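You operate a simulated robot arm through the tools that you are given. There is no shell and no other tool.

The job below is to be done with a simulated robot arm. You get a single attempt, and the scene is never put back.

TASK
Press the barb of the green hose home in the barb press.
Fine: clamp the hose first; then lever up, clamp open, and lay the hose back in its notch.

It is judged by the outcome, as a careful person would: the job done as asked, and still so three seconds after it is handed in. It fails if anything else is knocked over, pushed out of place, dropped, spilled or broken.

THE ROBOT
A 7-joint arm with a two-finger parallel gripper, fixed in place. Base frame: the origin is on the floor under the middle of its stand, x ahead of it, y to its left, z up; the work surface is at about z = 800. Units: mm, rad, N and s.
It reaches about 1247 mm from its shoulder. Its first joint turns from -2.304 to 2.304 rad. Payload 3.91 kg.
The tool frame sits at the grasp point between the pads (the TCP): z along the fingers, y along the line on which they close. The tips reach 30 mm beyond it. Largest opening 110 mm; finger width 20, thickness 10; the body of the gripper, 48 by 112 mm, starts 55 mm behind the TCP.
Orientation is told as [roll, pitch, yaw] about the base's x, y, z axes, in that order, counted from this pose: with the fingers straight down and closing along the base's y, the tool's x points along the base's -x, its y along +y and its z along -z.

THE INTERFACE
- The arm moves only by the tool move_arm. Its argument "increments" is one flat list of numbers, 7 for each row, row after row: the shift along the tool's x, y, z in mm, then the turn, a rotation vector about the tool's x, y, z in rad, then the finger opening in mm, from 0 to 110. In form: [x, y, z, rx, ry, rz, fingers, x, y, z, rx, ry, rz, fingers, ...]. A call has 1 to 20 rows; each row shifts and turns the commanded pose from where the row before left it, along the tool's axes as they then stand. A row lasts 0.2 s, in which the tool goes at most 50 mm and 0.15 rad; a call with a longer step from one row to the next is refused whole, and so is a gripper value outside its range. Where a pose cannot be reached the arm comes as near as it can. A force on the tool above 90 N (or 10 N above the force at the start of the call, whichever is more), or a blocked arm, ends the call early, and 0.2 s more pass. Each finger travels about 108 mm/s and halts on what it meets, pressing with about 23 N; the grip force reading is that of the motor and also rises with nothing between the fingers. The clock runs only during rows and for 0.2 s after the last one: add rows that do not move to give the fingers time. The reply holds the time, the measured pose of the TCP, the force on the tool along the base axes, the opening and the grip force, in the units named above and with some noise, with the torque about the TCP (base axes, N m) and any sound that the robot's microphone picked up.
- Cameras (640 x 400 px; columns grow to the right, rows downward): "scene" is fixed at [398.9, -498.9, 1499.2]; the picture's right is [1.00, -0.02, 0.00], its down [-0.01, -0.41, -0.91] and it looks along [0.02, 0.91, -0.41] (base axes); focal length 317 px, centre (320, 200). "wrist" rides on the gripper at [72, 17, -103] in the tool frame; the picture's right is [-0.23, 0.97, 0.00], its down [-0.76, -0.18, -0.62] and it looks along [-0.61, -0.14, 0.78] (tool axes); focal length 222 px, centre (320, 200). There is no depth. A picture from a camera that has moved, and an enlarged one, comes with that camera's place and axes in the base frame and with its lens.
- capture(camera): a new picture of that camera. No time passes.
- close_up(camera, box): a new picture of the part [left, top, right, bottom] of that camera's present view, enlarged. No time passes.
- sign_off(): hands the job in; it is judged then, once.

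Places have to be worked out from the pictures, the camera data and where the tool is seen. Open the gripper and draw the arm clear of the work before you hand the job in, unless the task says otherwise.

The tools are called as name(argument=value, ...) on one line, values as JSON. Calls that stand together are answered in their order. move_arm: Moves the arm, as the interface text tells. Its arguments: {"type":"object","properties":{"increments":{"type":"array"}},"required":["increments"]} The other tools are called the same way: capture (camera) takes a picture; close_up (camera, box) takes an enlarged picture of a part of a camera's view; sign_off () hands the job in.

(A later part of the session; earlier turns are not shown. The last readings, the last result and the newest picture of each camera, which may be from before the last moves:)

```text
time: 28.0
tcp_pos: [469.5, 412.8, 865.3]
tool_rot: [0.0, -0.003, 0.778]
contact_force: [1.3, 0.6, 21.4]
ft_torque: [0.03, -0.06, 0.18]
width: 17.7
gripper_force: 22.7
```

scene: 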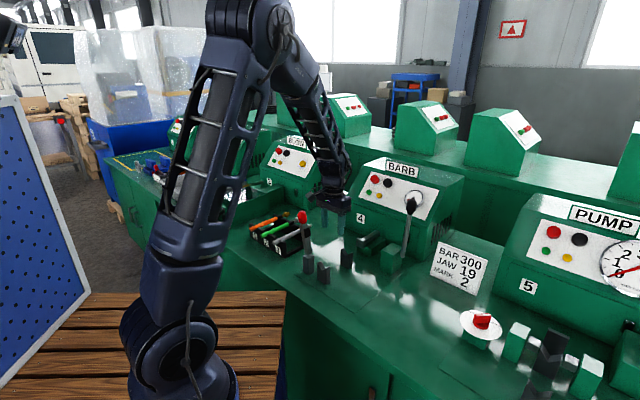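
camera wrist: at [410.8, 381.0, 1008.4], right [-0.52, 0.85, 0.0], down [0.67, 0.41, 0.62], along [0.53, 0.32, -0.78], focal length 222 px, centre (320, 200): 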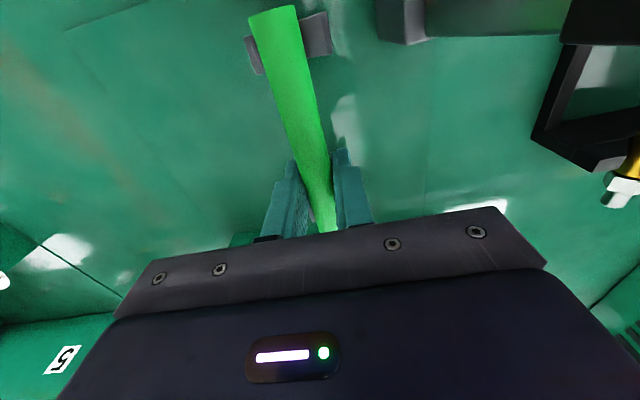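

Upward force of 21 N with little torque means the hose is seated on both vees at z≈865. I relieve about 1 mm and look closely before releasing.

move_arm(increments=[0, 0, -1.3, 0, 0, 0, 10, 0, 0, 0, 0, 0, 0, 10])

close_up(camera="scene", box=[340, 210, 400, 255])

close_up(camera="scene", box=[310, 230, 370, 280])

close_up(camera="wrist", box=[200, 0, 440, 240])

```text
time: 28.6
tcp_pos: [467.3, 411.2, 865.1]
tool_rot: [0.0, 0.0, 0.778]
contact_force: [0.2, 5.7, 5.9]
ft_torque: [0.23, -0.24, 0.23]
width: 17.5
gripper_force: 23.2
```

```text
8.89 times, centred on (370, 232) of scene
camera zoom: at [398.9, -498.9, 1499.2], right [1.0, -0.02, 0.0], down [-0.01, -0.41, -0.91], along [0.02, 0.91, -0.41], focal length 2816 px, centre (-124, -89)
```

zoom: 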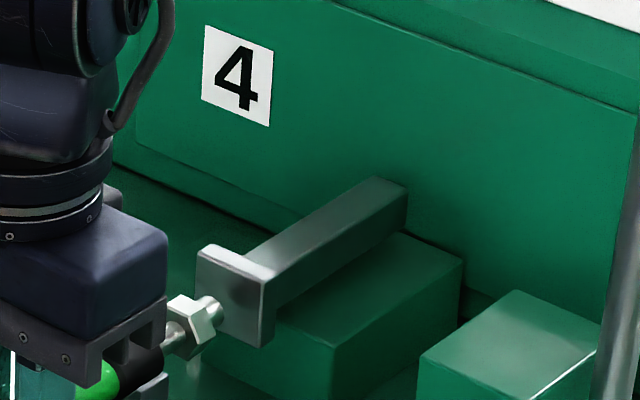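

```text
8.00 times, centred on (340, 255) of scene
camera zoom: at [398.9, -498.9, 1499.2], right [1.0, -0.02, 0.0], down [-0.01, -0.41, -0.91], along [0.02, 0.91, -0.41], focal length 2535 px, centre (160, -240)
```

zoom: 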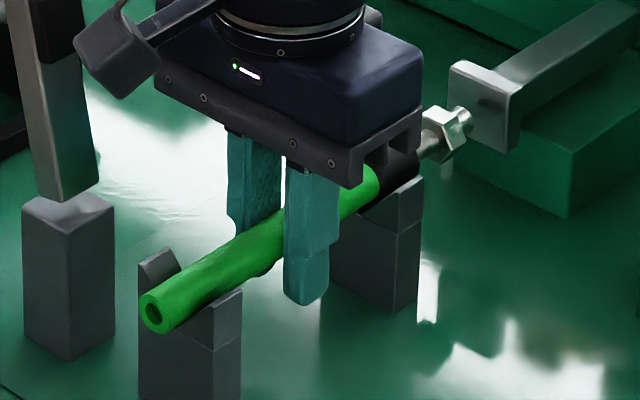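

```text
1.67 times, centred on (320, 120) of wrist
camera zoom: at [404.7, 374.1, 967.5], right [-0.52, 0.85, 0.0], down [0.67, 0.41, 0.62], along [0.53, 0.32, -0.78], focal length 370 px, centre (320, 333)
```

zoom: 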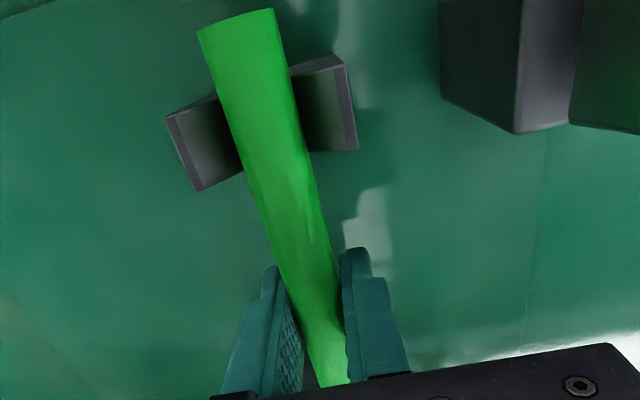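

The hose sits in both vees with the barb tip a few mm short of the ram. I open the fingers, rise clear to z≈1000, and look again.

move_arm(increments=[0, 0, 0, 0, 0, 0, 22, 0, 0, 0, 0, 0, 0, 35, 0, 0, 0, 0, 0, 0, 60, 0, 0, 0, 0, 0, 0, 60, 0, 0, -10, 0, 0, 0, 60, 0, 0, -30, 0, 0, 0, 60, 0, 0, -40, 0, 0, 0, 60, 0, 0, -45, 0, 0, 0, 60, 0, 0, -45, 0, 0, 0, 60, 0, 0, -40, 0, 0, 0, 60, 0, 0, 0, 0, 0, 0, 60])

capture(camera="wrist")

close_up(camera="wrist", box=[220, 0, 500, 200])

close_up(camera="scene", box=[290, 190, 400, 290])

```text
time: 31.0
tcp_pos: [472.4, 410.4, 1074.1]
tool_rot: [0.0, 0.0, 0.776]
contact_force: [-0.7, -0.9, -0.2]
ft_torque: [0.01, -0.01, 0.0]
width: 60.0
gripper_force: 0.0
```

```text
taken
camera wrist: at [408.9, 373.4, 1177.3], right [-0.52, 0.85, 0.0], down [0.67, 0.41, 0.62], along [0.53, 0.32, -0.78], focal length 222 px, centre (320, 200)
```

wrist: 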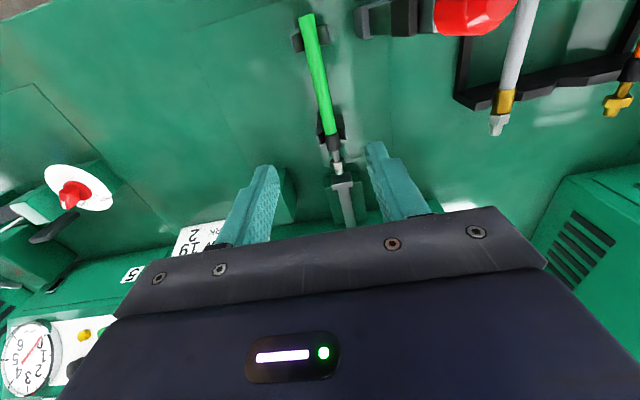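

```text
2.00 times, centred on (360, 100) of wrist
camera zoom: at [408.9, 373.4, 1177.3], right [-0.52, 0.85, 0.0], down [0.67, 0.41, 0.62], along [0.53, 0.32, -0.78], focal length 444 px, centre (240, 400)
```

zoom: 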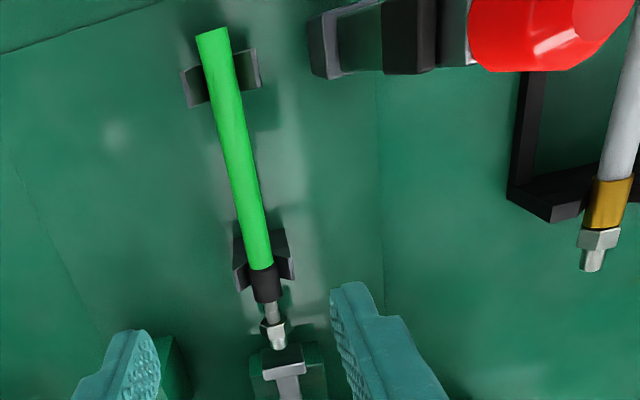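

```text
4.00 times, centred on (345, 240) of scene
camera zoom: at [398.9, -498.9, 1499.2], right [1.0, -0.02, 0.0], down [-0.01, -0.41, -0.91], along [0.02, 0.91, -0.41], focal length 1267 px, centre (220, 40)
```

zoom: 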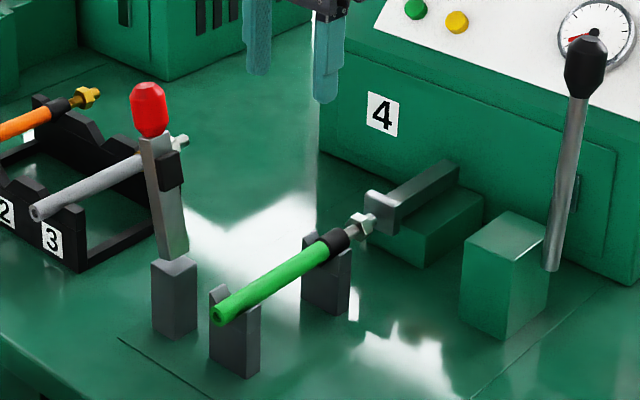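

The hose lies square in both vees with a small gap to the ram. Next is the clamp: I rise, move over the red knob and turn the tool a quarter turn (yaw → -0.79) so the fingers would close on the knob along the clamp's hinge axis.

move_arm(increments=[0, 0, -35, 0, 0, 0, 60, 0, 0, -35, 0, 0, 0, 60, 20, 30, 0, 0, 0, 0, 60, 20, 30, 0, 0, 0, 0, 60, 18, 42, 0, 0, 0, 0, 60, 0, 0, 0, 0, 0, 0.1428, 60, 0, 0, 0, 0, 0, 0.1428, 60, 0, 0, 0, 0, 0, 0.1428, 60, 0, 0, 0, 0, 0, 0.1428, 60, 0, 0, 0, 0, 0, 0.1428, 60, 0, 0, 0, 0, 0, 0.1428, 60, 0, 0, 0, 0, 0, 0.1428, 60, 0, 0, 0, 0, 0, 0.1428, 60, 0, 0, 0, 0, 0, 0.1428, 60, 0, 0, 0, 0, 0, 0.1428, 60, 0, 0, 0, 0, 0, 0.1428, 60, 0, 0, 0, 0, 0, 0, 60])

capture(camera="wrist")

capture(camera="scene")

```text
time: 34.6
tcp_pos: [357.0, 444.1, 1146.0]
tool_rot: [0.0, 0.001, -0.797]
contact_force: [0.2, -0.9, -0.5]
ft_torque: [0.03, -0.01, 0.01]
width: 59.8
gripper_force: 0.0
```

```text
taken
camera wrist: at [317.4, 508.5, 1248.7], right [0.85, 0.52, 0.0], down [0.41, -0.67, 0.62], along [0.32, -0.53, -0.78], focal length 222 px, centre (320, 200)
```

wrist: 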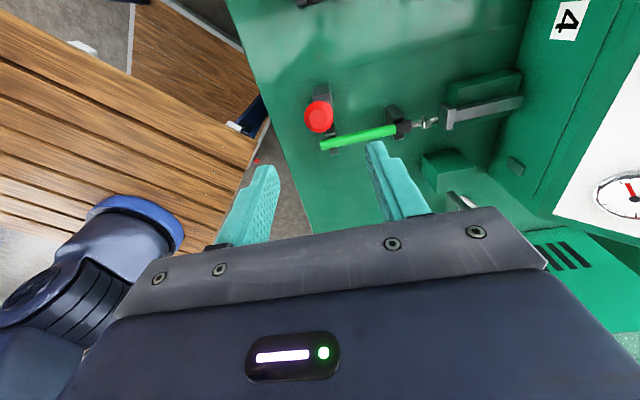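

```text
taken
```

scene: 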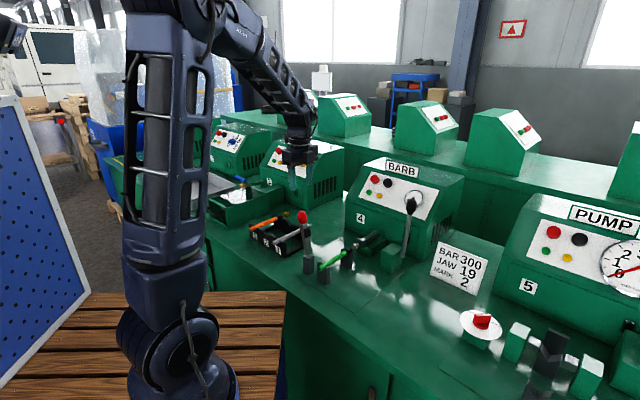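

The tool is right over the red knob (knob centre ≈ v 565, q 64, z 1011). I lower with the fingers 64 mm open so they straddle it along the hinge axis, stopping first above to check.

move_arm(increments=[-2, -1, 30, 0, 0, 0, 64, 0, 0, 30, 0, 0, 0, 64, 0, 0, 20, 0, 0, 0, 64, 0, 0, 0, 0, 0, 0, 64])

capture(camera="wrist")

close_up(camera="scene", box=[260, 150, 360, 290])

```text
time: 35.6
tcp_pos: [355.5, 441.5, 1064.9]
tool_rot: [0.001, 0.001, -0.793]
contact_force: [0.0, -1.3, -0.3]
ft_torque: [0.02, 0.0, 0.04]
width: 64.1
gripper_force: 0.1
```

```text
taken
camera wrist: at [316.5, 505.3, 1166.9], right [0.85, 0.52, 0.0], down [0.41, -0.67, 0.62], along [0.32, -0.53, -0.78], focal length 222 px, centre (320, 200)
```

wrist: 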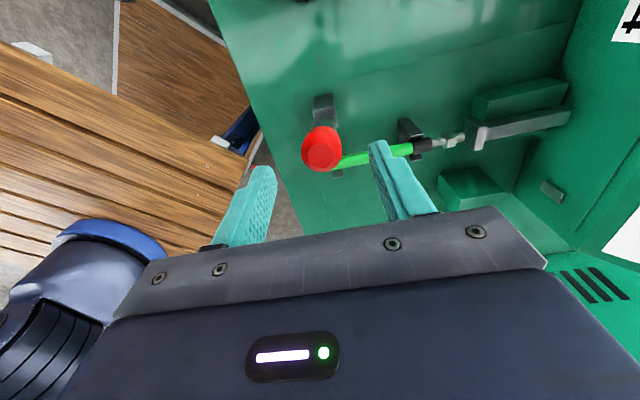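

```text
2.86 times, centred on (310, 220) of scene
camera zoom: at [398.9, -498.9, 1499.2], right [1.0, -0.02, 0.0], down [-0.01, -0.41, -0.91], along [0.02, 0.91, -0.41], focal length 905 px, centre (349, 143)
```

zoom: 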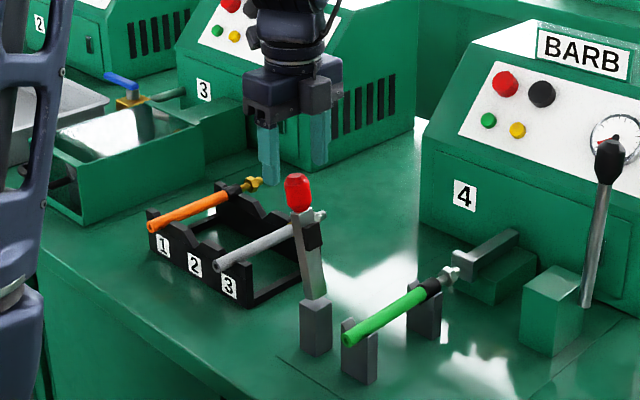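

The knob is centred between the fingers to within a couple of mm. I lower to z≈1012 and close on it.

move_arm(increments=[0, 1.5, 20, 0, 0, 0, 64, 0, 0, 20, 0, 0, 0, 64, 0, 0, 12, 0, 0, 0, 64, 0, 0, 0, 0, 0, 0, 64, 0, 0, 0, 0, 0, 0, 45, 0, 0, 0, 0, 0, 0, 30, 0, 0, 0, 0, 0, 0, 20, 0, 0, 0, 0, 0, 0, 20])

capture(camera="wrist")

close_up(camera="scene", box=[270, 170, 350, 290])

```text
time: 37.4
tcp_pos: [357.4, 442.5, 1011.2]
tool_rot: [-0.002, 0.002, -0.795]
contact_force: [-13.3, -13.7, -0.2]
ft_torque: [-0.13, 0.19, -0.07]
width: 29.4
gripper_force: 44.8
```

```text
taken
camera wrist: at [317.2, 506.8, 1114.6], right [0.85, 0.52, 0.0], down [0.41, -0.67, 0.62], along [0.32, -0.53, -0.78], focal length 222 px, centre (320, 200)
```

wrist: 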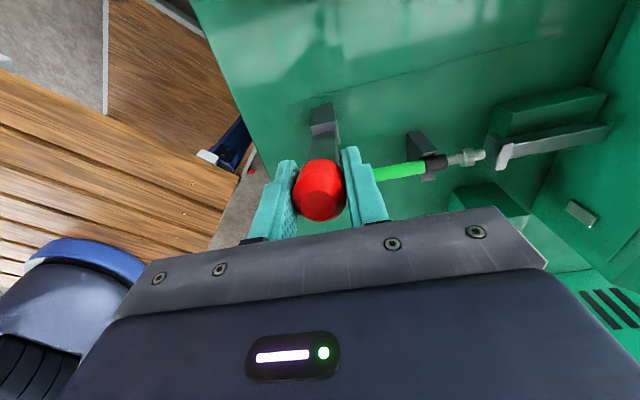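

```text
3.33 times, centred on (310, 230) of scene
camera zoom: at [398.9, -498.9, 1499.2], right [1.0, -0.02, 0.0], down [-0.01, -0.41, -0.91], along [0.02, 0.91, -0.41], focal length 1056 px, centre (353, 100)
```

zoom: 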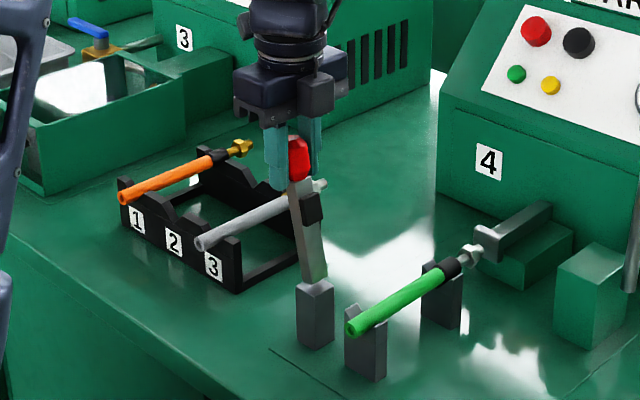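

The knob is gripped (29.4 mm wide). I relieve the small sideways load and start swinging the clamp arm toward the hose along its arc (hinge estimated near q 41, z 870, radius ≈143 mm), beginning with a 10° step to check the forces.

move_arm(increments=[-8, -0.8, -1.2, 0, 0, 0, 20, -8, 0, -0.6, 0, 0, 0, 20, -8, 0, -0.2, 0, 0, 0, 20, 0, 0, 0, 0, 0, 0, 20])

close_up(camera="scene", box=[270, 170, 350, 290])

```text
time: 38.4
tcp_pos: [375.2, 424.8, 1015.7]
tool_rot: [0.002, 0.002, -0.794]
contact_force: [3.6, 11.7, -6.0]
ft_torque: [0.59, 0.48, -0.12]
width: 29.4
gripper_force: 45.6
```

```text
3.33 times, centred on (310, 230) of scene
camera zoom: at [398.9, -498.9, 1499.2], right [1.0, -0.02, 0.0], down [-0.01, -0.41, -0.91], along [0.02, 0.91, -0.41], focal length 1056 px, centre (353, 100)
```

zoom: 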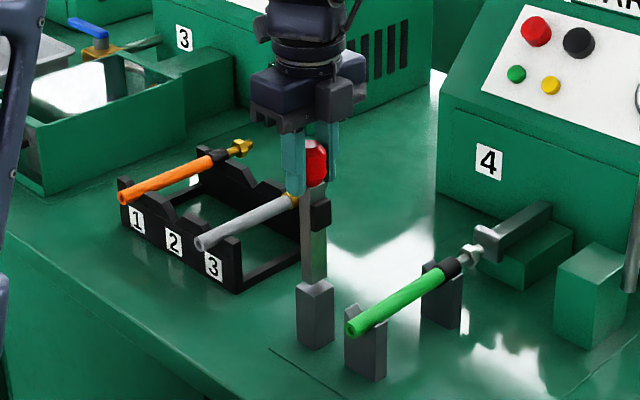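

The arm follows freely and is now vertical with modest forces. I continue the arc to about 30° past vertical.

move_arm(increments=[-12.5, 0.5, 0.5, 0, 0, 0, 20, -12.4, 0, 1.6, 0, 0, 0, 20, -12.2, 0, 2.7, 0, 0, 0, 20, -11.9, 0, 3.8, 0, 0, 0, 20, -11.5, 0, 4.8, 0, 0, 0, 20, -11.1, 0, 5.8, 0, 0, 0, 20, 0, 0, 0, 0, 0, 0, 20])

close_up(camera="scene", box=[290, 170, 370, 290])

capture(camera="wrist")

```text
time: 40.0
tcp_pos: [424.5, 375.8, 994.9]
tool_rot: [0.0, 0.0, -0.794]
contact_force: [-6.3, 9.0, 4.4]
ft_torque: [1.02, 0.92, -0.05]
width: 29.5
gripper_force: 44.9
```

```text
3.33 times, centred on (330, 230) of scene
camera zoom: at [398.9, -498.9, 1499.2], right [1.0, -0.02, 0.0], down [-0.01, -0.41, -0.91], along [0.02, 0.91, -0.41], focal length 1056 px, centre (287, 100)
```

zoom: 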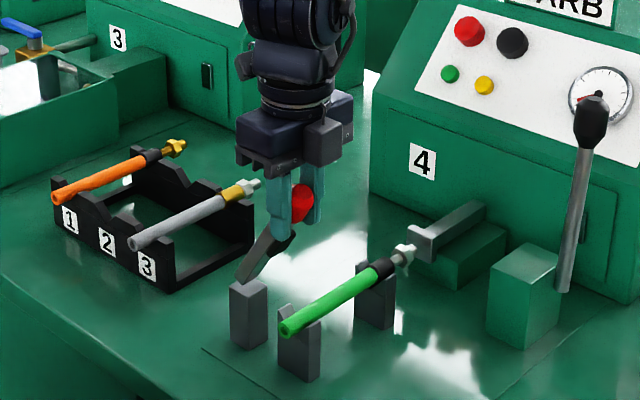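

```text
taken
camera wrist: at [384.5, 439.2, 1097.6], right [0.85, 0.52, 0.0], down [0.41, -0.67, 0.62], along [0.32, -0.53, -0.78], focal length 222 px, centre (320, 200)
```

wrist: 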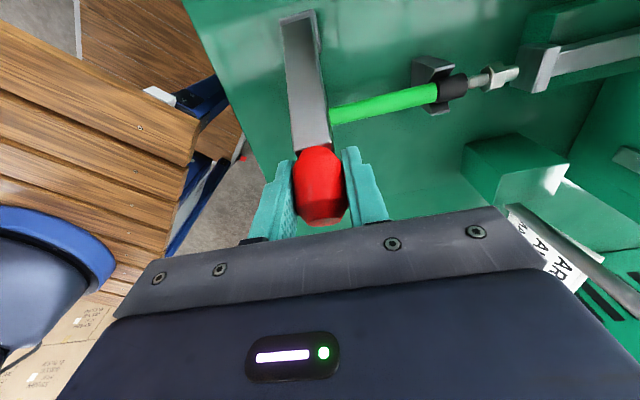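

The clamp arm is about 30° past vertical, tracking well. I continue to about 55°.

move_arm(increments=[-10.5, 0, 6.7, 0, 0, 0, 20, -9.9, 0, 7.6, 0, 0, 0, 20, -9.2, 0, 8.4, 0, 0, 0, 20, -8.4, 0, 9.2, 0, 0, 0, 20, -7.6, 0, 9.9, 0, 0, 0, 20, 0, 0, 0, 0, 0, 0, 20])

close_up(camera="scene", box=[290, 190, 370, 290])

capture(camera="wrist")

```text
time: 41.4
tcp_pos: [458.0, 342.0, 954.7]
tool_rot: [0.001, 0.001, -0.794]
contact_force: [-6.0, 15.4, 1.8]
ft_torque: [1.04, 0.86, 0.04]
width: 29.3
gripper_force: 45.1
```

```text
4.00 times, centred on (330, 240) of scene
camera zoom: at [398.9, -498.9, 1499.2], right [1.0, -0.02, 0.0], down [-0.01, -0.41, -0.91], along [0.02, 0.91, -0.41], focal length 1267 px, centre (280, 40)
```

zoom: 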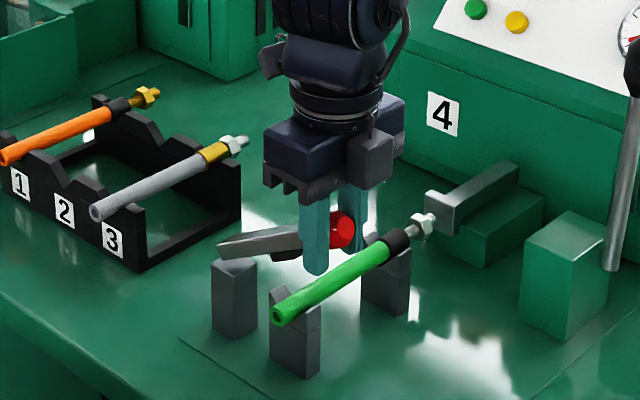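

```text
taken
camera wrist: at [417.3, 406.0, 1057.4], right [0.85, 0.52, 0.0], down [0.41, -0.67, 0.62], along [0.33, -0.53, -0.78], focal length 222 px, centre (320, 200)
```

wrist: 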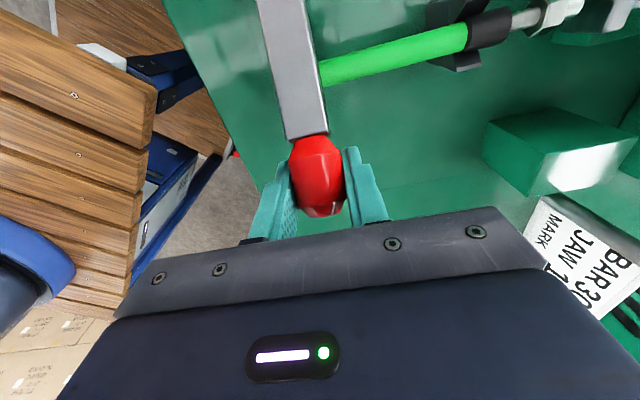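

The arm is about 55° past vertical and still free. I go on in smaller chunks since the pad should reach the hose soon.

move_arm(increments=[-6.7, 0, 10.5, 0, 0, 0, 20, -5.8, 0, 11.1, 0, 0, 0, 20, 0, 0, 0, 0, 0, 0, 20])

close_up(camera="scene", box=[300, 210, 370, 280])

```text
time: 42.2
tcp_pos: [465.5, 333.3, 933.0]
tool_rot: [0.002, 0.0, -0.795]
contact_force: [8.2, 27.0, 6.0]
ft_torque: [1.1, 0.82, -0.08]
width: 29.1
gripper_force: 45.5
```

```text
5.71 times, centred on (335, 245) of scene
camera zoom: at [398.9, -498.9, 1499.2], right [1.0, -0.02, 0.0], down [-0.01, -0.41, -0.91], along [0.02, 0.91, -0.41], focal length 1810 px, centre (234, -57)
```

zoom: 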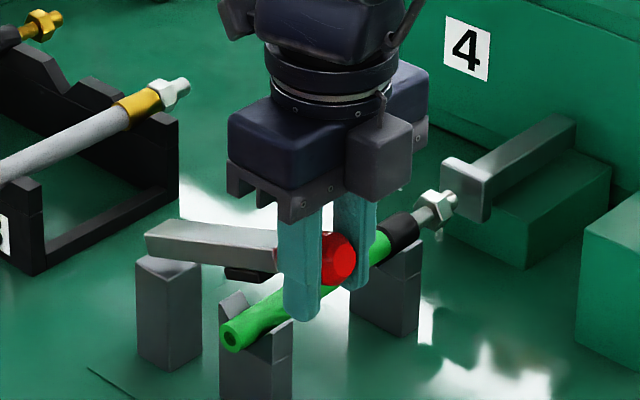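

Sideways force of about 25 N has built along the hinge axis, so I relieve that by 1 mm and trim the radius while moving another 5°.

move_arm(increments=[-1.5, 1.2, 5.5, 0, 0, 0, 20, -1.8, 0, 5.8, 0, 0, 0, 20, 0, 0, 0, 0, 0, 0, 20])

close_up(camera="scene", box=[300, 210, 370, 280])

```text
time: 43.0
tcp_pos: [468.9, 330.4, 920.3]
tool_rot: [-0.002, 0.001, -0.797]
contact_force: [9.9, -8.2, 3.9]
ft_torque: [0.11, 0.14, -0.17]
width: 29.2
gripper_force: 45.2
```

```text
5.71 times, centred on (335, 245) of scene
camera zoom: at [398.9, -498.9, 1499.2], right [1.0, -0.02, 0.0], down [-0.01, -0.41, -0.91], along [0.02, 0.91, -0.41], focal length 1810 px, centre (234, -57)
```

zoom: 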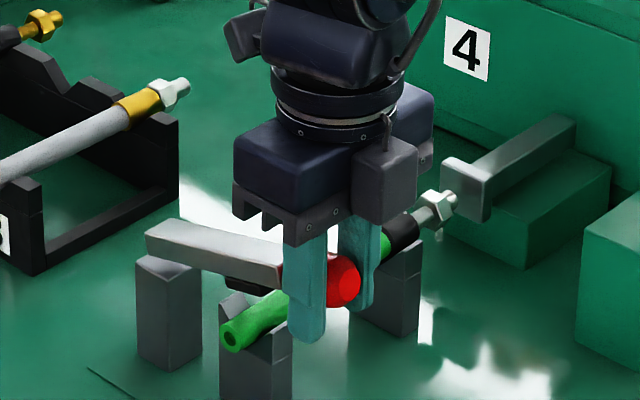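

Forces stay small and the pad is now close to the hose. I continue another few degrees in small steps.

move_arm(increments=[-1.8, 0, 4, 0, 0, 0, 20, -1.2, 0, 4, 0, 0, 0, 20, 0, 0, 0, 0, 0, 0, 20])

close_up(camera="scene", box=[300, 210, 370, 280])

capture(camera="wrist")

```text
time: 43.8
tcp_pos: [469.9, 328.8, 912.6]
tool_rot: [-0.002, 0.0, -0.792]
contact_force: [-14.7, -8.8, 5.7]
ft_torque: [0.66, 0.79, 0.2]
width: 29.2
gripper_force: 44.7
```

```text
5.71 times, centred on (335, 245) of scene
camera zoom: at [398.9, -498.9, 1499.2], right [1.0, -0.02, 0.0], down [-0.01, -0.41, -0.91], along [0.02, 0.91, -0.41], focal length 1810 px, centre (234, -57)
```

zoom: 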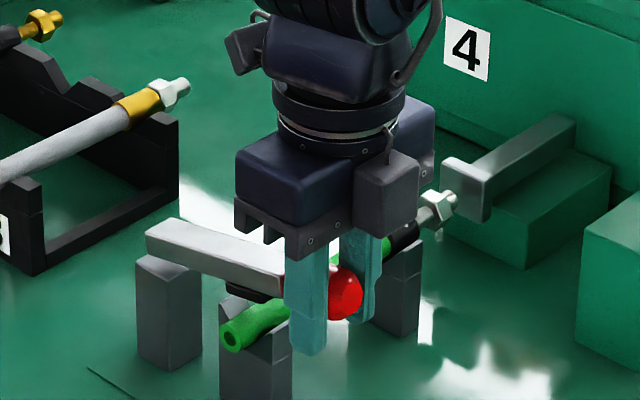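

```text
taken
camera wrist: at [429.8, 394.0, 1016.0], right [0.85, 0.52, 0.0], down [0.41, -0.67, 0.62], along [0.32, -0.53, -0.78], focal length 222 px, centre (320, 200)
```

wrist: 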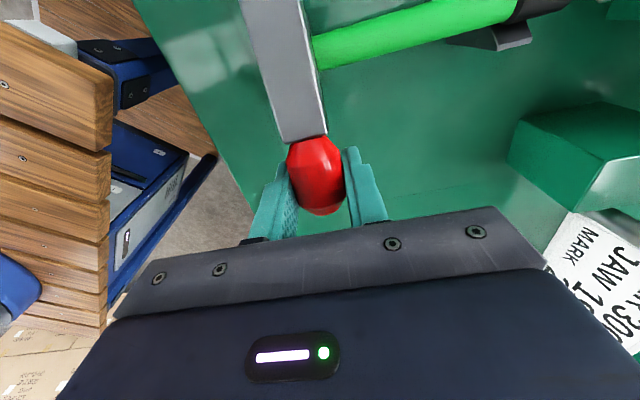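

The pad is almost on the hose. I go down another small amount, trimming the hinge-axis offset.

move_arm(increments=[-1.2, -0.6, 4, 0, 0, 0, 20, -0.8, 0, 4, 0, 0, 0, 20, 0, 0, 0, 0, 0, 0, 20])

close_up(camera="scene", box=[310, 220, 360, 270])

```text
time: 44.6
tcp_pos: [470.8, 328.4, 905.9]
tool_rot: [-0.002, -0.001, -0.792]
contact_force: [-17.1, -3.0, 5.0]
ft_torque: [0.62, 0.63, 0.23]
width: 29.0
gripper_force: 45.0
```

```text
8.00 times, centred on (335, 245) of scene
camera zoom: at [398.9, -498.9, 1499.2], right [1.0, -0.02, 0.0], down [-0.01, -0.41, -0.91], along [0.02, 0.91, -0.41], focal length 2535 px, centre (200, -160)
```

zoom: 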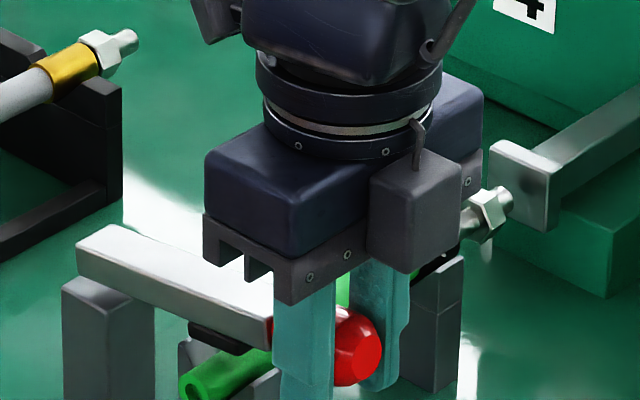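

Still moving freely (z force only 5 N). I continue down in 3–4 mm steps.

move_arm(increments=[-0.8, -0.5, 3.5, 0, 0, 0, 20, -0.7, 0, 3.5, 0, 0, 0, 20, 0, 0, 0, 0, 0, 0, 20])

close_up(camera="scene", box=[310, 225, 360, 275])

```text
time: 45.4
tcp_pos: [471.9, 328.1, 898.3]
tool_rot: [-0.002, -0.001, -0.792]
contact_force: [-26.8, 10.9, 4.6]
ft_torque: [0.78, 0.71, 0.09]
width: 28.9
gripper_force: 45.3
```

```text
8.00 times, centred on (335, 250) of scene
camera zoom: at [398.9, -498.9, 1499.2], right [1.0, -0.02, 0.0], down [-0.01, -0.41, -0.91], along [0.02, 0.91, -0.41], focal length 2535 px, centre (200, -200)
```

zoom: 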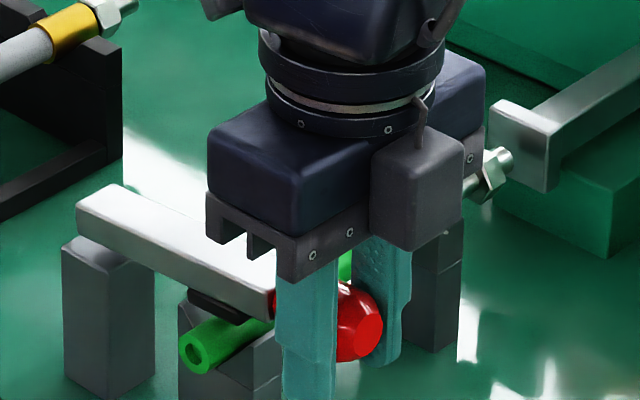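

Radial load is building (+q 27 N), so I ease inward 1.5 mm while going down further.

move_arm(increments=[1.5, -0.3, 3, 0, 0, 0, 20, -0.3, 0, 3, 0, 0, 0, 20, 0, 0, 0, 0, 0, 0, 20])

close_up(camera="scene", box=[310, 225, 360, 275])

```text
time: 46.2
tcp_pos: [472.2, 326.7, 892.3]
tool_rot: [0.0, 0.001, -0.796]
contact_force: [-5.8, -8.0, 8.5]
ft_torque: [0.85, 0.85, 0.1]
width: 28.7
gripper_force: 45.1
```

```text
8.00 times, centred on (335, 250) of scene
camera zoom: at [398.9, -498.9, 1499.2], right [1.0, -0.02, 0.0], down [-0.01, -0.41, -0.91], along [0.02, 0.91, -0.41], focal length 2535 px, centre (200, -200)
```

zoom: 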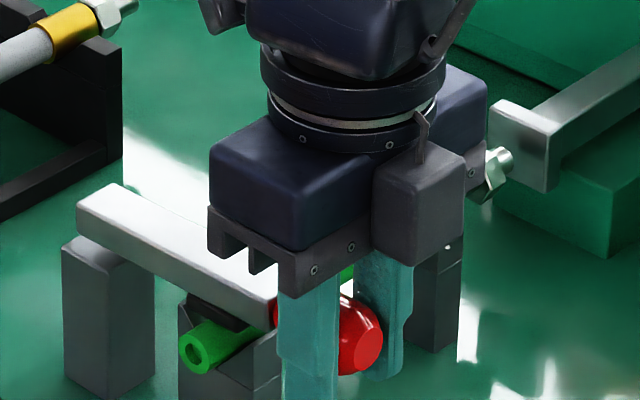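

The pad is at the hose now with only 8 N vertical force. I press on in small steps to find the stop.

move_arm(increments=[-0.3, 0, 3, 0, 0, 0, 20, -0.2, 0, 3, 0, 0, 0, 20, 0, 0, 0, 0, 0, 0, 20])

close_up(camera="scene", box=[310, 225, 360, 275])

```text
time: 47.0
tcp_pos: [472.5, 326.5, 887.5]
tool_rot: [0.002, -0.002, -0.795]
contact_force: [7.6, 0.3, 38.0]
ft_torque: [0.31, 0.28, -0.1]
width: 28.8
gripper_force: 44.7
```

```text
8.00 times, centred on (335, 250) of scene
camera zoom: at [398.9, -498.9, 1499.2], right [1.0, -0.02, 0.0], down [-0.01, -0.41, -0.91], along [0.02, 0.91, -0.41], focal length 2535 px, centre (200, -200)
```

zoom: 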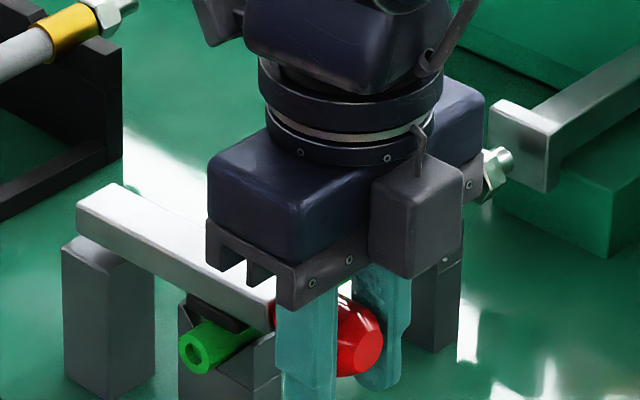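

Contact at 38 N with the handle at z≈887: the pad is pressing the hose. I press 1.5 mm further to make sure it is fully home.

move_arm(increments=[0, 0, 1.0, 0, 0, 0, 20, 0, 0, 0.8, 0, 0, 0, 20, 0, 0, 0, 0, 0, 0, 20])

```text
time: 47.8
tcp_pos: [472.3, 327.9, 885.7]
tool_rot: [0.001, 0.001, -0.792]
contact_force: [-0.2, 16.9, 35.9]
ft_torque: [0.18, 0.17, -0.03]
width: 29.1
gripper_force: 44.9
```

It moved 1.8 mm at a steady 36 N, which could be the clamp closing or the fingers slipping on the knob. I look closely to tell which.

close_up(camera="scene", box=[310, 225, 360, 275])

close_up(camera="wrist", box=[220, 0, 420, 240])

```text
8.00 times, centred on (335, 250) of scene
camera zoom: at [398.9, -498.9, 1499.2], right [1.0, -0.02, 0.0], down [-0.01, -0.41, -0.91], along [0.02, 0.91, -0.41], focal length 2535 px, centre (200, -200)
```

zoom: 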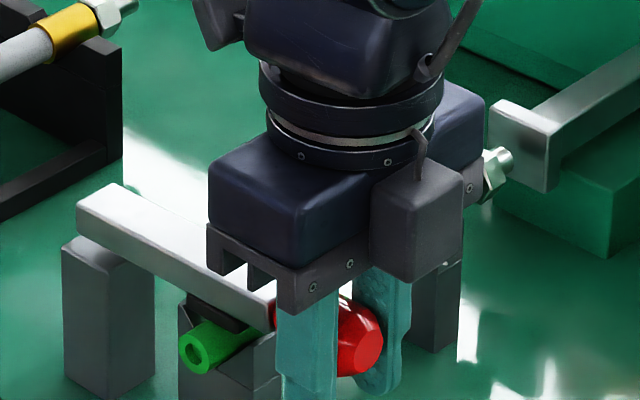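

```text
1.67 times, centred on (320, 120) of wrist
camera zoom: at [432.2, 391.0, 987.5], right [0.85, 0.52, 0.0], down [0.41, -0.67, 0.62], along [0.33, -0.53, -0.78], focal length 370 px, centre (320, 333)
```

zoom: 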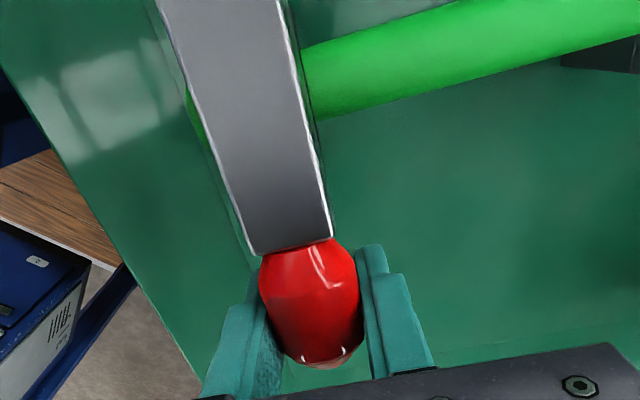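

The handle did not move between the two pictures, so the arm is at its stop against the hose and the fingers merely slipped. I open the fingers, rise straight up and see whether the clamp stays shut.

move_arm(increments=[0, 0, -1.5, 0, 0, 0, 20, 0, 0, 0, 0, 0, 0, 40, 0, 0, 0, 0, 0, 0, 64, 0, 0, 0, 0, 0, 0, 64, 0, 0, -20, 0, 0, 0, 64, 0, 0, -40, 0, 0, 0, 64, 0, 0, -40, 0, 0, 0, 64, 0, 0, 0, 0, 0, 0, 64])

capture(camera="wrist")

close_up(camera="scene", box=[300, 215, 380, 285])

```text
time: 49.6
tcp_pos: [471.2, 326.5, 983.8]
tool_rot: [0.0, 0.0, -0.794]
contact_force: [0.2, -0.4, -0.5]
ft_torque: [0.01, 0.04, 0.02]
width: 64.1
gripper_force: 0.2
```

```text
taken
camera wrist: at [432.5, 390.1, 1086.8], right [0.85, 0.52, 0.0], down [0.41, -0.67, 0.62], along [0.32, -0.53, -0.78], focal length 222 px, centre (320, 200)
```

wrist: 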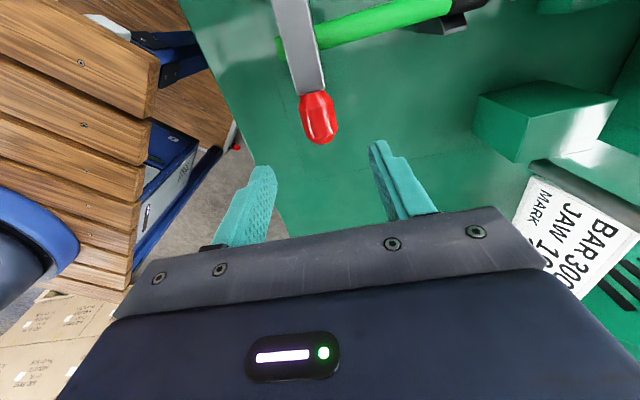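

```text
5.71 times, centred on (340, 250) of scene
camera zoom: at [398.9, -498.9, 1499.2], right [1.0, -0.02, 0.0], down [-0.01, -0.41, -0.91], along [0.02, 0.91, -0.41], focal length 1810 px, centre (206, -86)
```

zoom: 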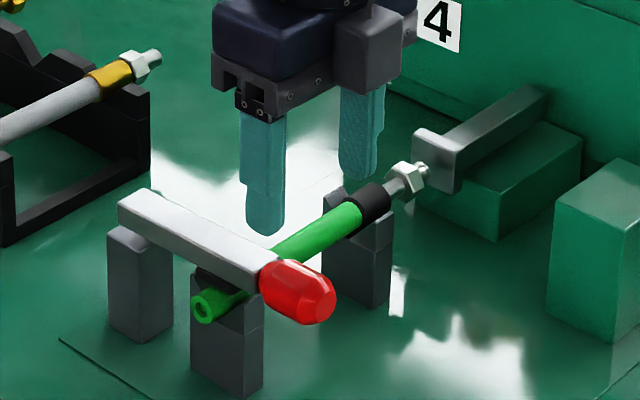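

The clamp stays closed on the hose after release. Next is the press lever (knob near v 808, q -200, z 1055): I rise, turn back to yaw 0.777 and move over near it with fingers closed for a better view.

move_arm(increments=[0, 0, -35, 0, 0, -0.1428, 60, 0, 0, -35, 0, 0, -0.1428, 40, 0, 0, -35, 0, 0, -0.1428, 20, 0, 0, -35, 0, 0, -0.1428, 0, 0, 0, -35, 0, 0, -0.1428, 0, 0, 0, 0, 0, 0, -0.1428, 0, 0, 0, 0, 0, 0, -0.1428, 0, 0, 0, 0, 0, 0, -0.1428, 0, 0, 0, 0, 0, 0, -0.1428, 0, 0, 0, 0, 0, 0, -0.1428, 0, 0, 0, 0, 0, 0, -0.1428, 0, -39, -20.4, 0, 0, 0, 0, 0, -39, -20.4, 0, 0, 0, 0, 0, -39, -20.4, 0, 0, 0, 0, 0, -39, -20.4, 0, 0, 0, 0, 0, -39, -20.4, 0, 0, 0, 0, 0, 0, 0, 0, 0, 0, 0, 0])

capture(camera="wrist")

close_up(camera="wrist", box=[220, 60, 420, 240])

close_up(camera="scene", box=[340, 140, 460, 280])

```text
time: 53.2
tcp_pos: [684.8, 391.8, 1157.6]
tool_rot: [-0.001, 0.0, 0.778]
contact_force: [0.0, 0.2, -0.1]
ft_torque: [-0.02, -0.03, -0.01]
width: 0.1
gripper_force: 22.8
```

```text
taken
camera wrist: at [620.3, 353.7, 1260.8], right [-0.52, 0.85, 0.0], down [0.67, 0.41, 0.62], along [0.53, 0.32, -0.78], focal length 222 px, centre (320, 200)
```

wrist: 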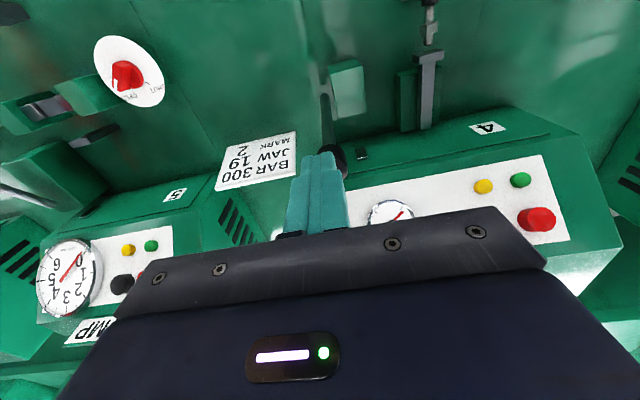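

```text
2.22 times, centred on (320, 150) of wrist
camera zoom: at [620.3, 353.7, 1260.8], right [-0.52, 0.85, 0.0], down [0.67, 0.41, 0.62], along [0.53, 0.32, -0.78], focal length 494 px, centre (320, 311)
```

zoom: 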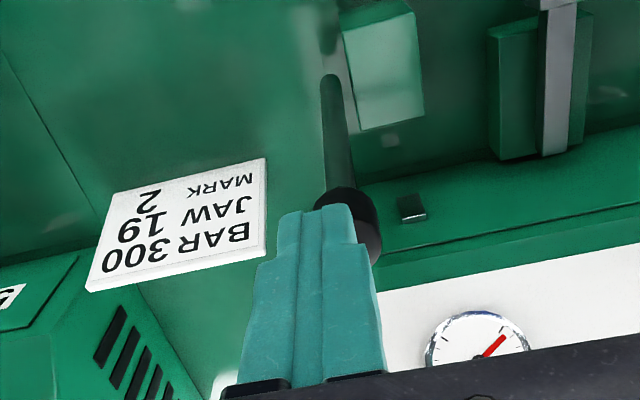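

```text
2.86 times, centred on (400, 210) of scene
camera zoom: at [398.9, -498.9, 1499.2], right [1.0, -0.02, 0.0], down [-0.01, -0.41, -0.91], along [0.02, 0.91, -0.41], focal length 905 px, centre (91, 171)
```

zoom: 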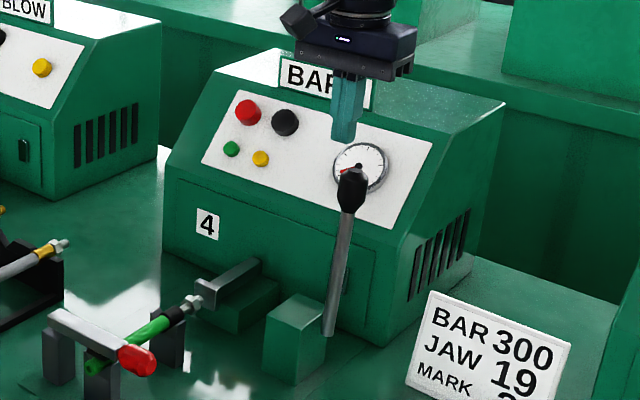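

The closed fingers hide part of the lever knob, so I step 60 mm to the -q side to see the whole lever before engaging it.

move_arm(increments=[0, -30, 0, 0, 0, 0, 0, 0, -30, 0, 0, 0, 0, 0, 0, 0, 0, 0, 0, 0, 0])

capture(camera="wrist")

close_up(camera="wrist", box=[300, 60, 460, 220])

close_up(camera="scene", box=[375, 180, 445, 280])

```text
time: 54.0
tcp_pos: [726.2, 350.1, 1158.8]
tool_rot: [0.0, 0.001, 0.777]
contact_force: [-0.4, -0.3, 0.3]
ft_torque: [0.04, 0.01, -0.01]
width: 0.0
gripper_force: 23.1
```

```text
taken
camera wrist: at [661.4, 311.4, 1261.6], right [-0.52, 0.85, 0.0], down [0.67, 0.41, 0.62], along [0.53, 0.32, -0.78], focal length 222 px, centre (320, 200)
```

wrist: 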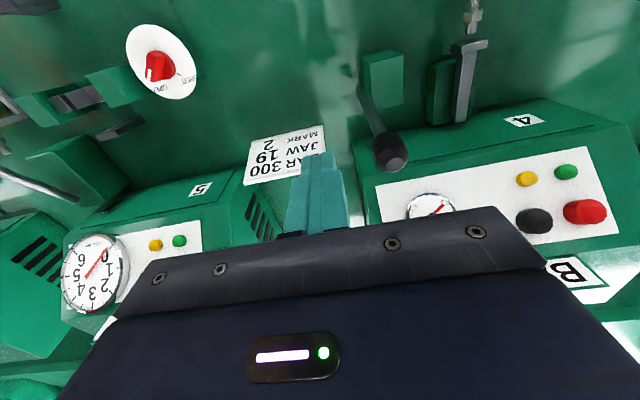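

```text
2.50 times, centred on (380, 140) of wrist
camera zoom: at [661.4, 311.4, 1261.6], right [-0.52, 0.85, 0.0], down [0.67, 0.41, 0.62], along [0.53, 0.32, -0.78], focal length 555 px, centre (170, 350)
```

zoom: 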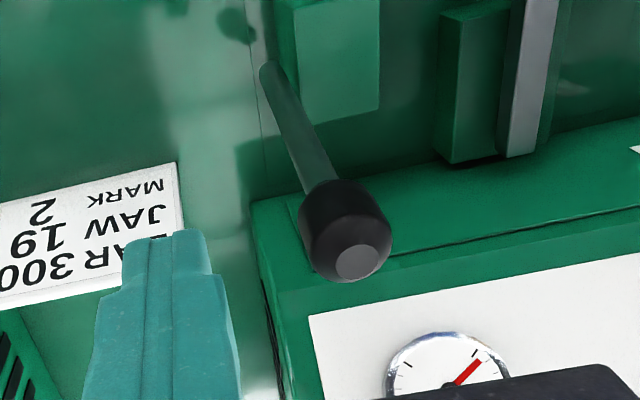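

```text
4.00 times, centred on (410, 230) of scene
camera zoom: at [398.9, -498.9, 1499.2], right [1.0, -0.02, 0.0], down [-0.01, -0.41, -0.91], along [0.02, 0.91, -0.41], focal length 1267 px, centre (-40, 80)
```

zoom: 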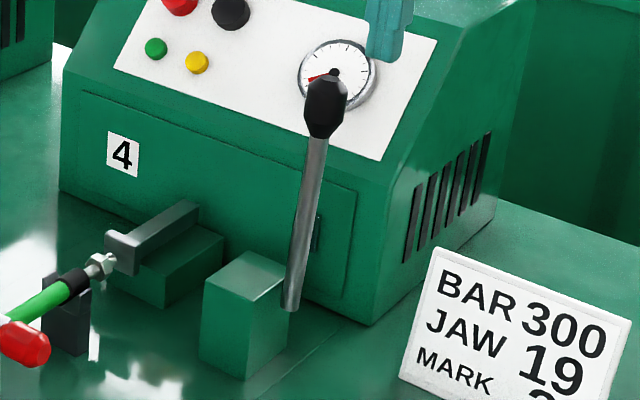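

From this view the lever lies at q≈-197 with its hinge near v 787, z 866 and knob centre near v 805, z 1055, leaning slightly back; there is about 90 mm free space behind it. I bring the closed fingers around behind the knob at safe height.

move_arm(increments=[-40, 0, 0, 0, 0, 0, 0, -38, 0, 0, 0, 0, 0, 0, 0, 31, 0, 0, 0, 0, 0, 0, 31, 0, 0, 0, 0, 0, 0, 0, 0, 0, 0, 0, 0])

capture(camera="wrist")

close_up(camera="scene", box=[360, 130, 460, 280])

```text
time: 55.2
tcp_pos: [739.7, 447.8, 1158.3]
tool_rot: [0.001, 0.0, 0.778]
contact_force: [-0.5, 0.1, 1.1]
ft_torque: [0.02, 0.0, 0.02]
width: 0.1
gripper_force: 23.1
```

```text
taken
camera wrist: at [675.2, 409.7, 1261.3], right [-0.52, 0.85, 0.0], down [0.67, 0.41, 0.62], along [0.53, 0.32, -0.78], focal length 222 px, centre (320, 200)
```

wrist: 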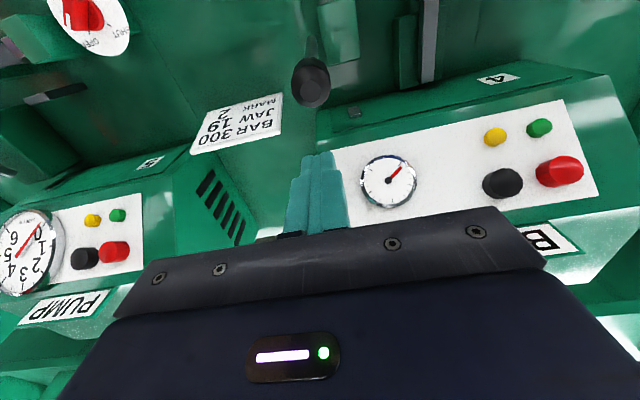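

```text
2.67 times, centred on (410, 205) of scene
camera zoom: at [398.9, -498.9, 1499.2], right [1.0, -0.02, 0.0], down [-0.01, -0.41, -0.91], along [0.02, 0.91, -0.41], focal length 845 px, centre (80, 187)
```

zoom: 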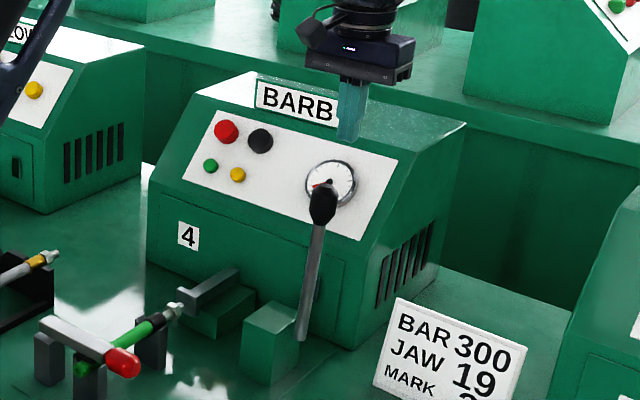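

The fingers are about 9 mm clear behind the knob's back. I lower straight down so the tips reach just under the knob's height on the shaft (z≈1046 TCP).

move_arm(increments=[0, 2, 28, 0, 0, 0, 0, 0, 0, 28, 0, 0, 0, 0, 0, 0, 28, 0, 0, 0, 0, 0, 0, 28, 0, 0, 0, 0, 0, 0, 0, 0, 0, 0, 0])

capture(camera="wrist")

close_up(camera="scene", box=[375, 160, 445, 270])

```text
time: 56.4
tcp_pos: [736.0, 452.3, 1047.6]
tool_rot: [0.0, 0.001, 0.775]
contact_force: [1.5, 0.4, -0.7]
ft_torque: [-0.01, 0.0, -0.01]
width: 0.1
gripper_force: 23.3
```

```text
taken
camera wrist: at [671.3, 412.9, 1150.6], right [-0.52, 0.85, 0.0], down [0.67, 0.41, 0.62], along [0.53, 0.32, -0.78], focal length 222 px, centre (320, 200)
```

wrist: 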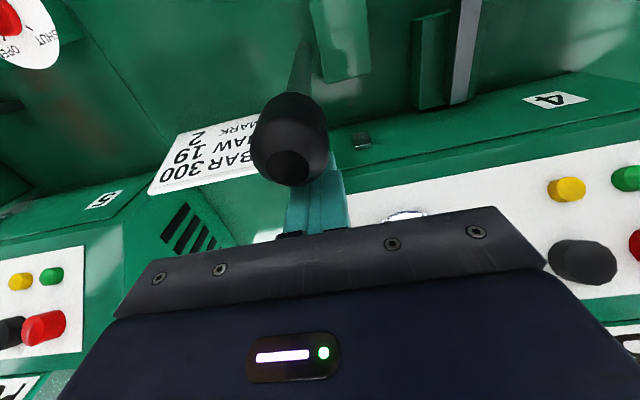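

```text
3.64 times, centred on (410, 215) of scene
camera zoom: at [398.9, -498.9, 1499.2], right [1.0, -0.02, 0.0], down [-0.01, -0.41, -0.91], along [0.02, 0.91, -0.41], focal length 1152 px, centre (-7, 146)
```

zoom: 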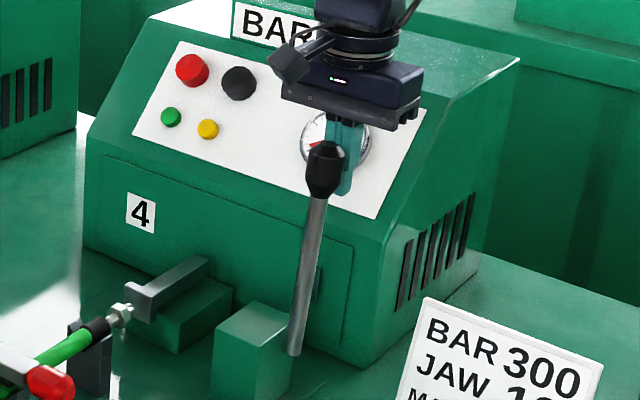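

The fingertips are behind the knob, roughly centred on it. I draw the lever toward -v in small rows and watch force and sound.

move_arm(increments=[10, -1.5, 0, 0, 0, 0, 0, 10, 0, 0, 0, 0, 0, 0, 10, 0, 0, 0, 0, 0, 0, 10, 0, 0, 0, 0, 0, 0, 0, 0, 0, 0, 0, 0, 0])

close_up(camera="scene", box=[340, 160, 450, 280])

```text
time: 57.6
tcp_pos: [708.2, 418.8, 1049.6]
tool_rot: [0.0, 0.0, 0.776]
contact_force: [0.3, 0.1, 0.2]
ft_torque: [0.01, -0.01, 0.01]
width: 0.1
gripper_force: 22.6
```

```text
3.33 times, centred on (395, 220) of scene
camera zoom: at [398.9, -498.9, 1499.2], right [1.0, -0.02, 0.0], down [-0.01, -0.41, -0.91], along [0.02, 0.91, -0.41], focal length 1056 px, centre (70, 133)
```

zoom: 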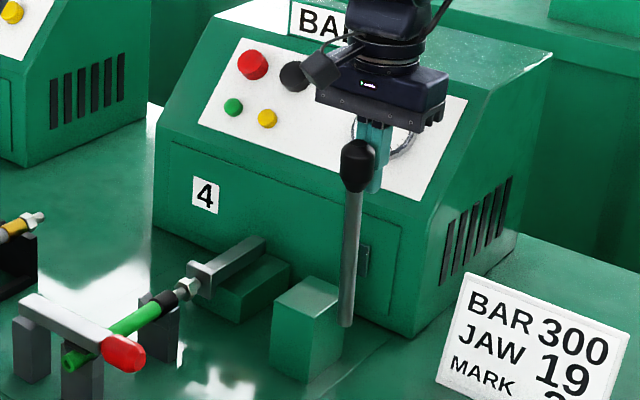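

The lever is following with almost no force so far. I continue the arc to about 20–25°.

move_arm(increments=[11, 1, 1, 0, 0, 0, 0, 11, 0, 2, 0, 0, 0, 0, 11, 0, 3, 0, 0, 0, 0, 10, 0, 3, 0, 0, 0, 0, 0, 0, 0, 0, 0, 0, 0])

close_up(camera="scene", box=[340, 160, 450, 280])

close_up(camera="scene", box=[340, 200, 400, 260])

```text
time: 58.8
tcp_pos: [675.6, 390.5, 1040.0]
tool_rot: [-0.001, -0.001, 0.776]
contact_force: [-0.4, 0.1, -0.1]
ft_torque: [-0.03, -0.03, -0.01]
width: 0.0
gripper_force: 23.0
```

```text
3.33 times, centred on (395, 220) of scene
camera zoom: at [398.9, -498.9, 1499.2], right [1.0, -0.02, 0.0], down [-0.01, -0.41, -0.91], along [0.02, 0.91, -0.41], focal length 1056 px, centre (70, 133)
```

zoom: 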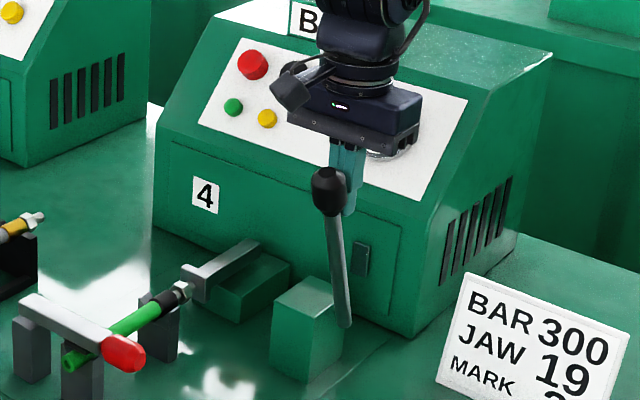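

```text
6.67 times, centred on (370, 230) of scene
camera zoom: at [398.9, -498.9, 1499.2], right [1.0, -0.02, 0.0], down [-0.01, -0.41, -0.91], along [0.02, 0.91, -0.41], focal length 2112 px, centre (-13, 0)
```

zoom: 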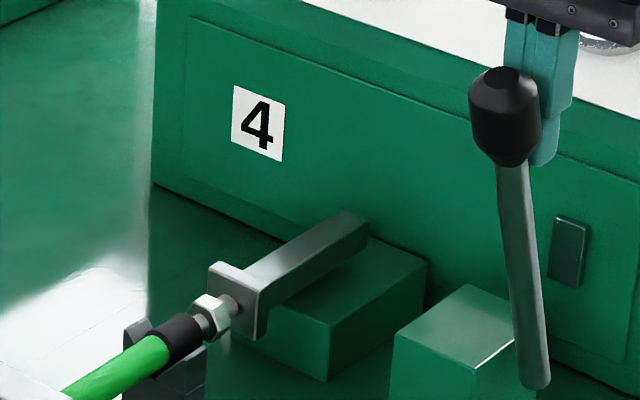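

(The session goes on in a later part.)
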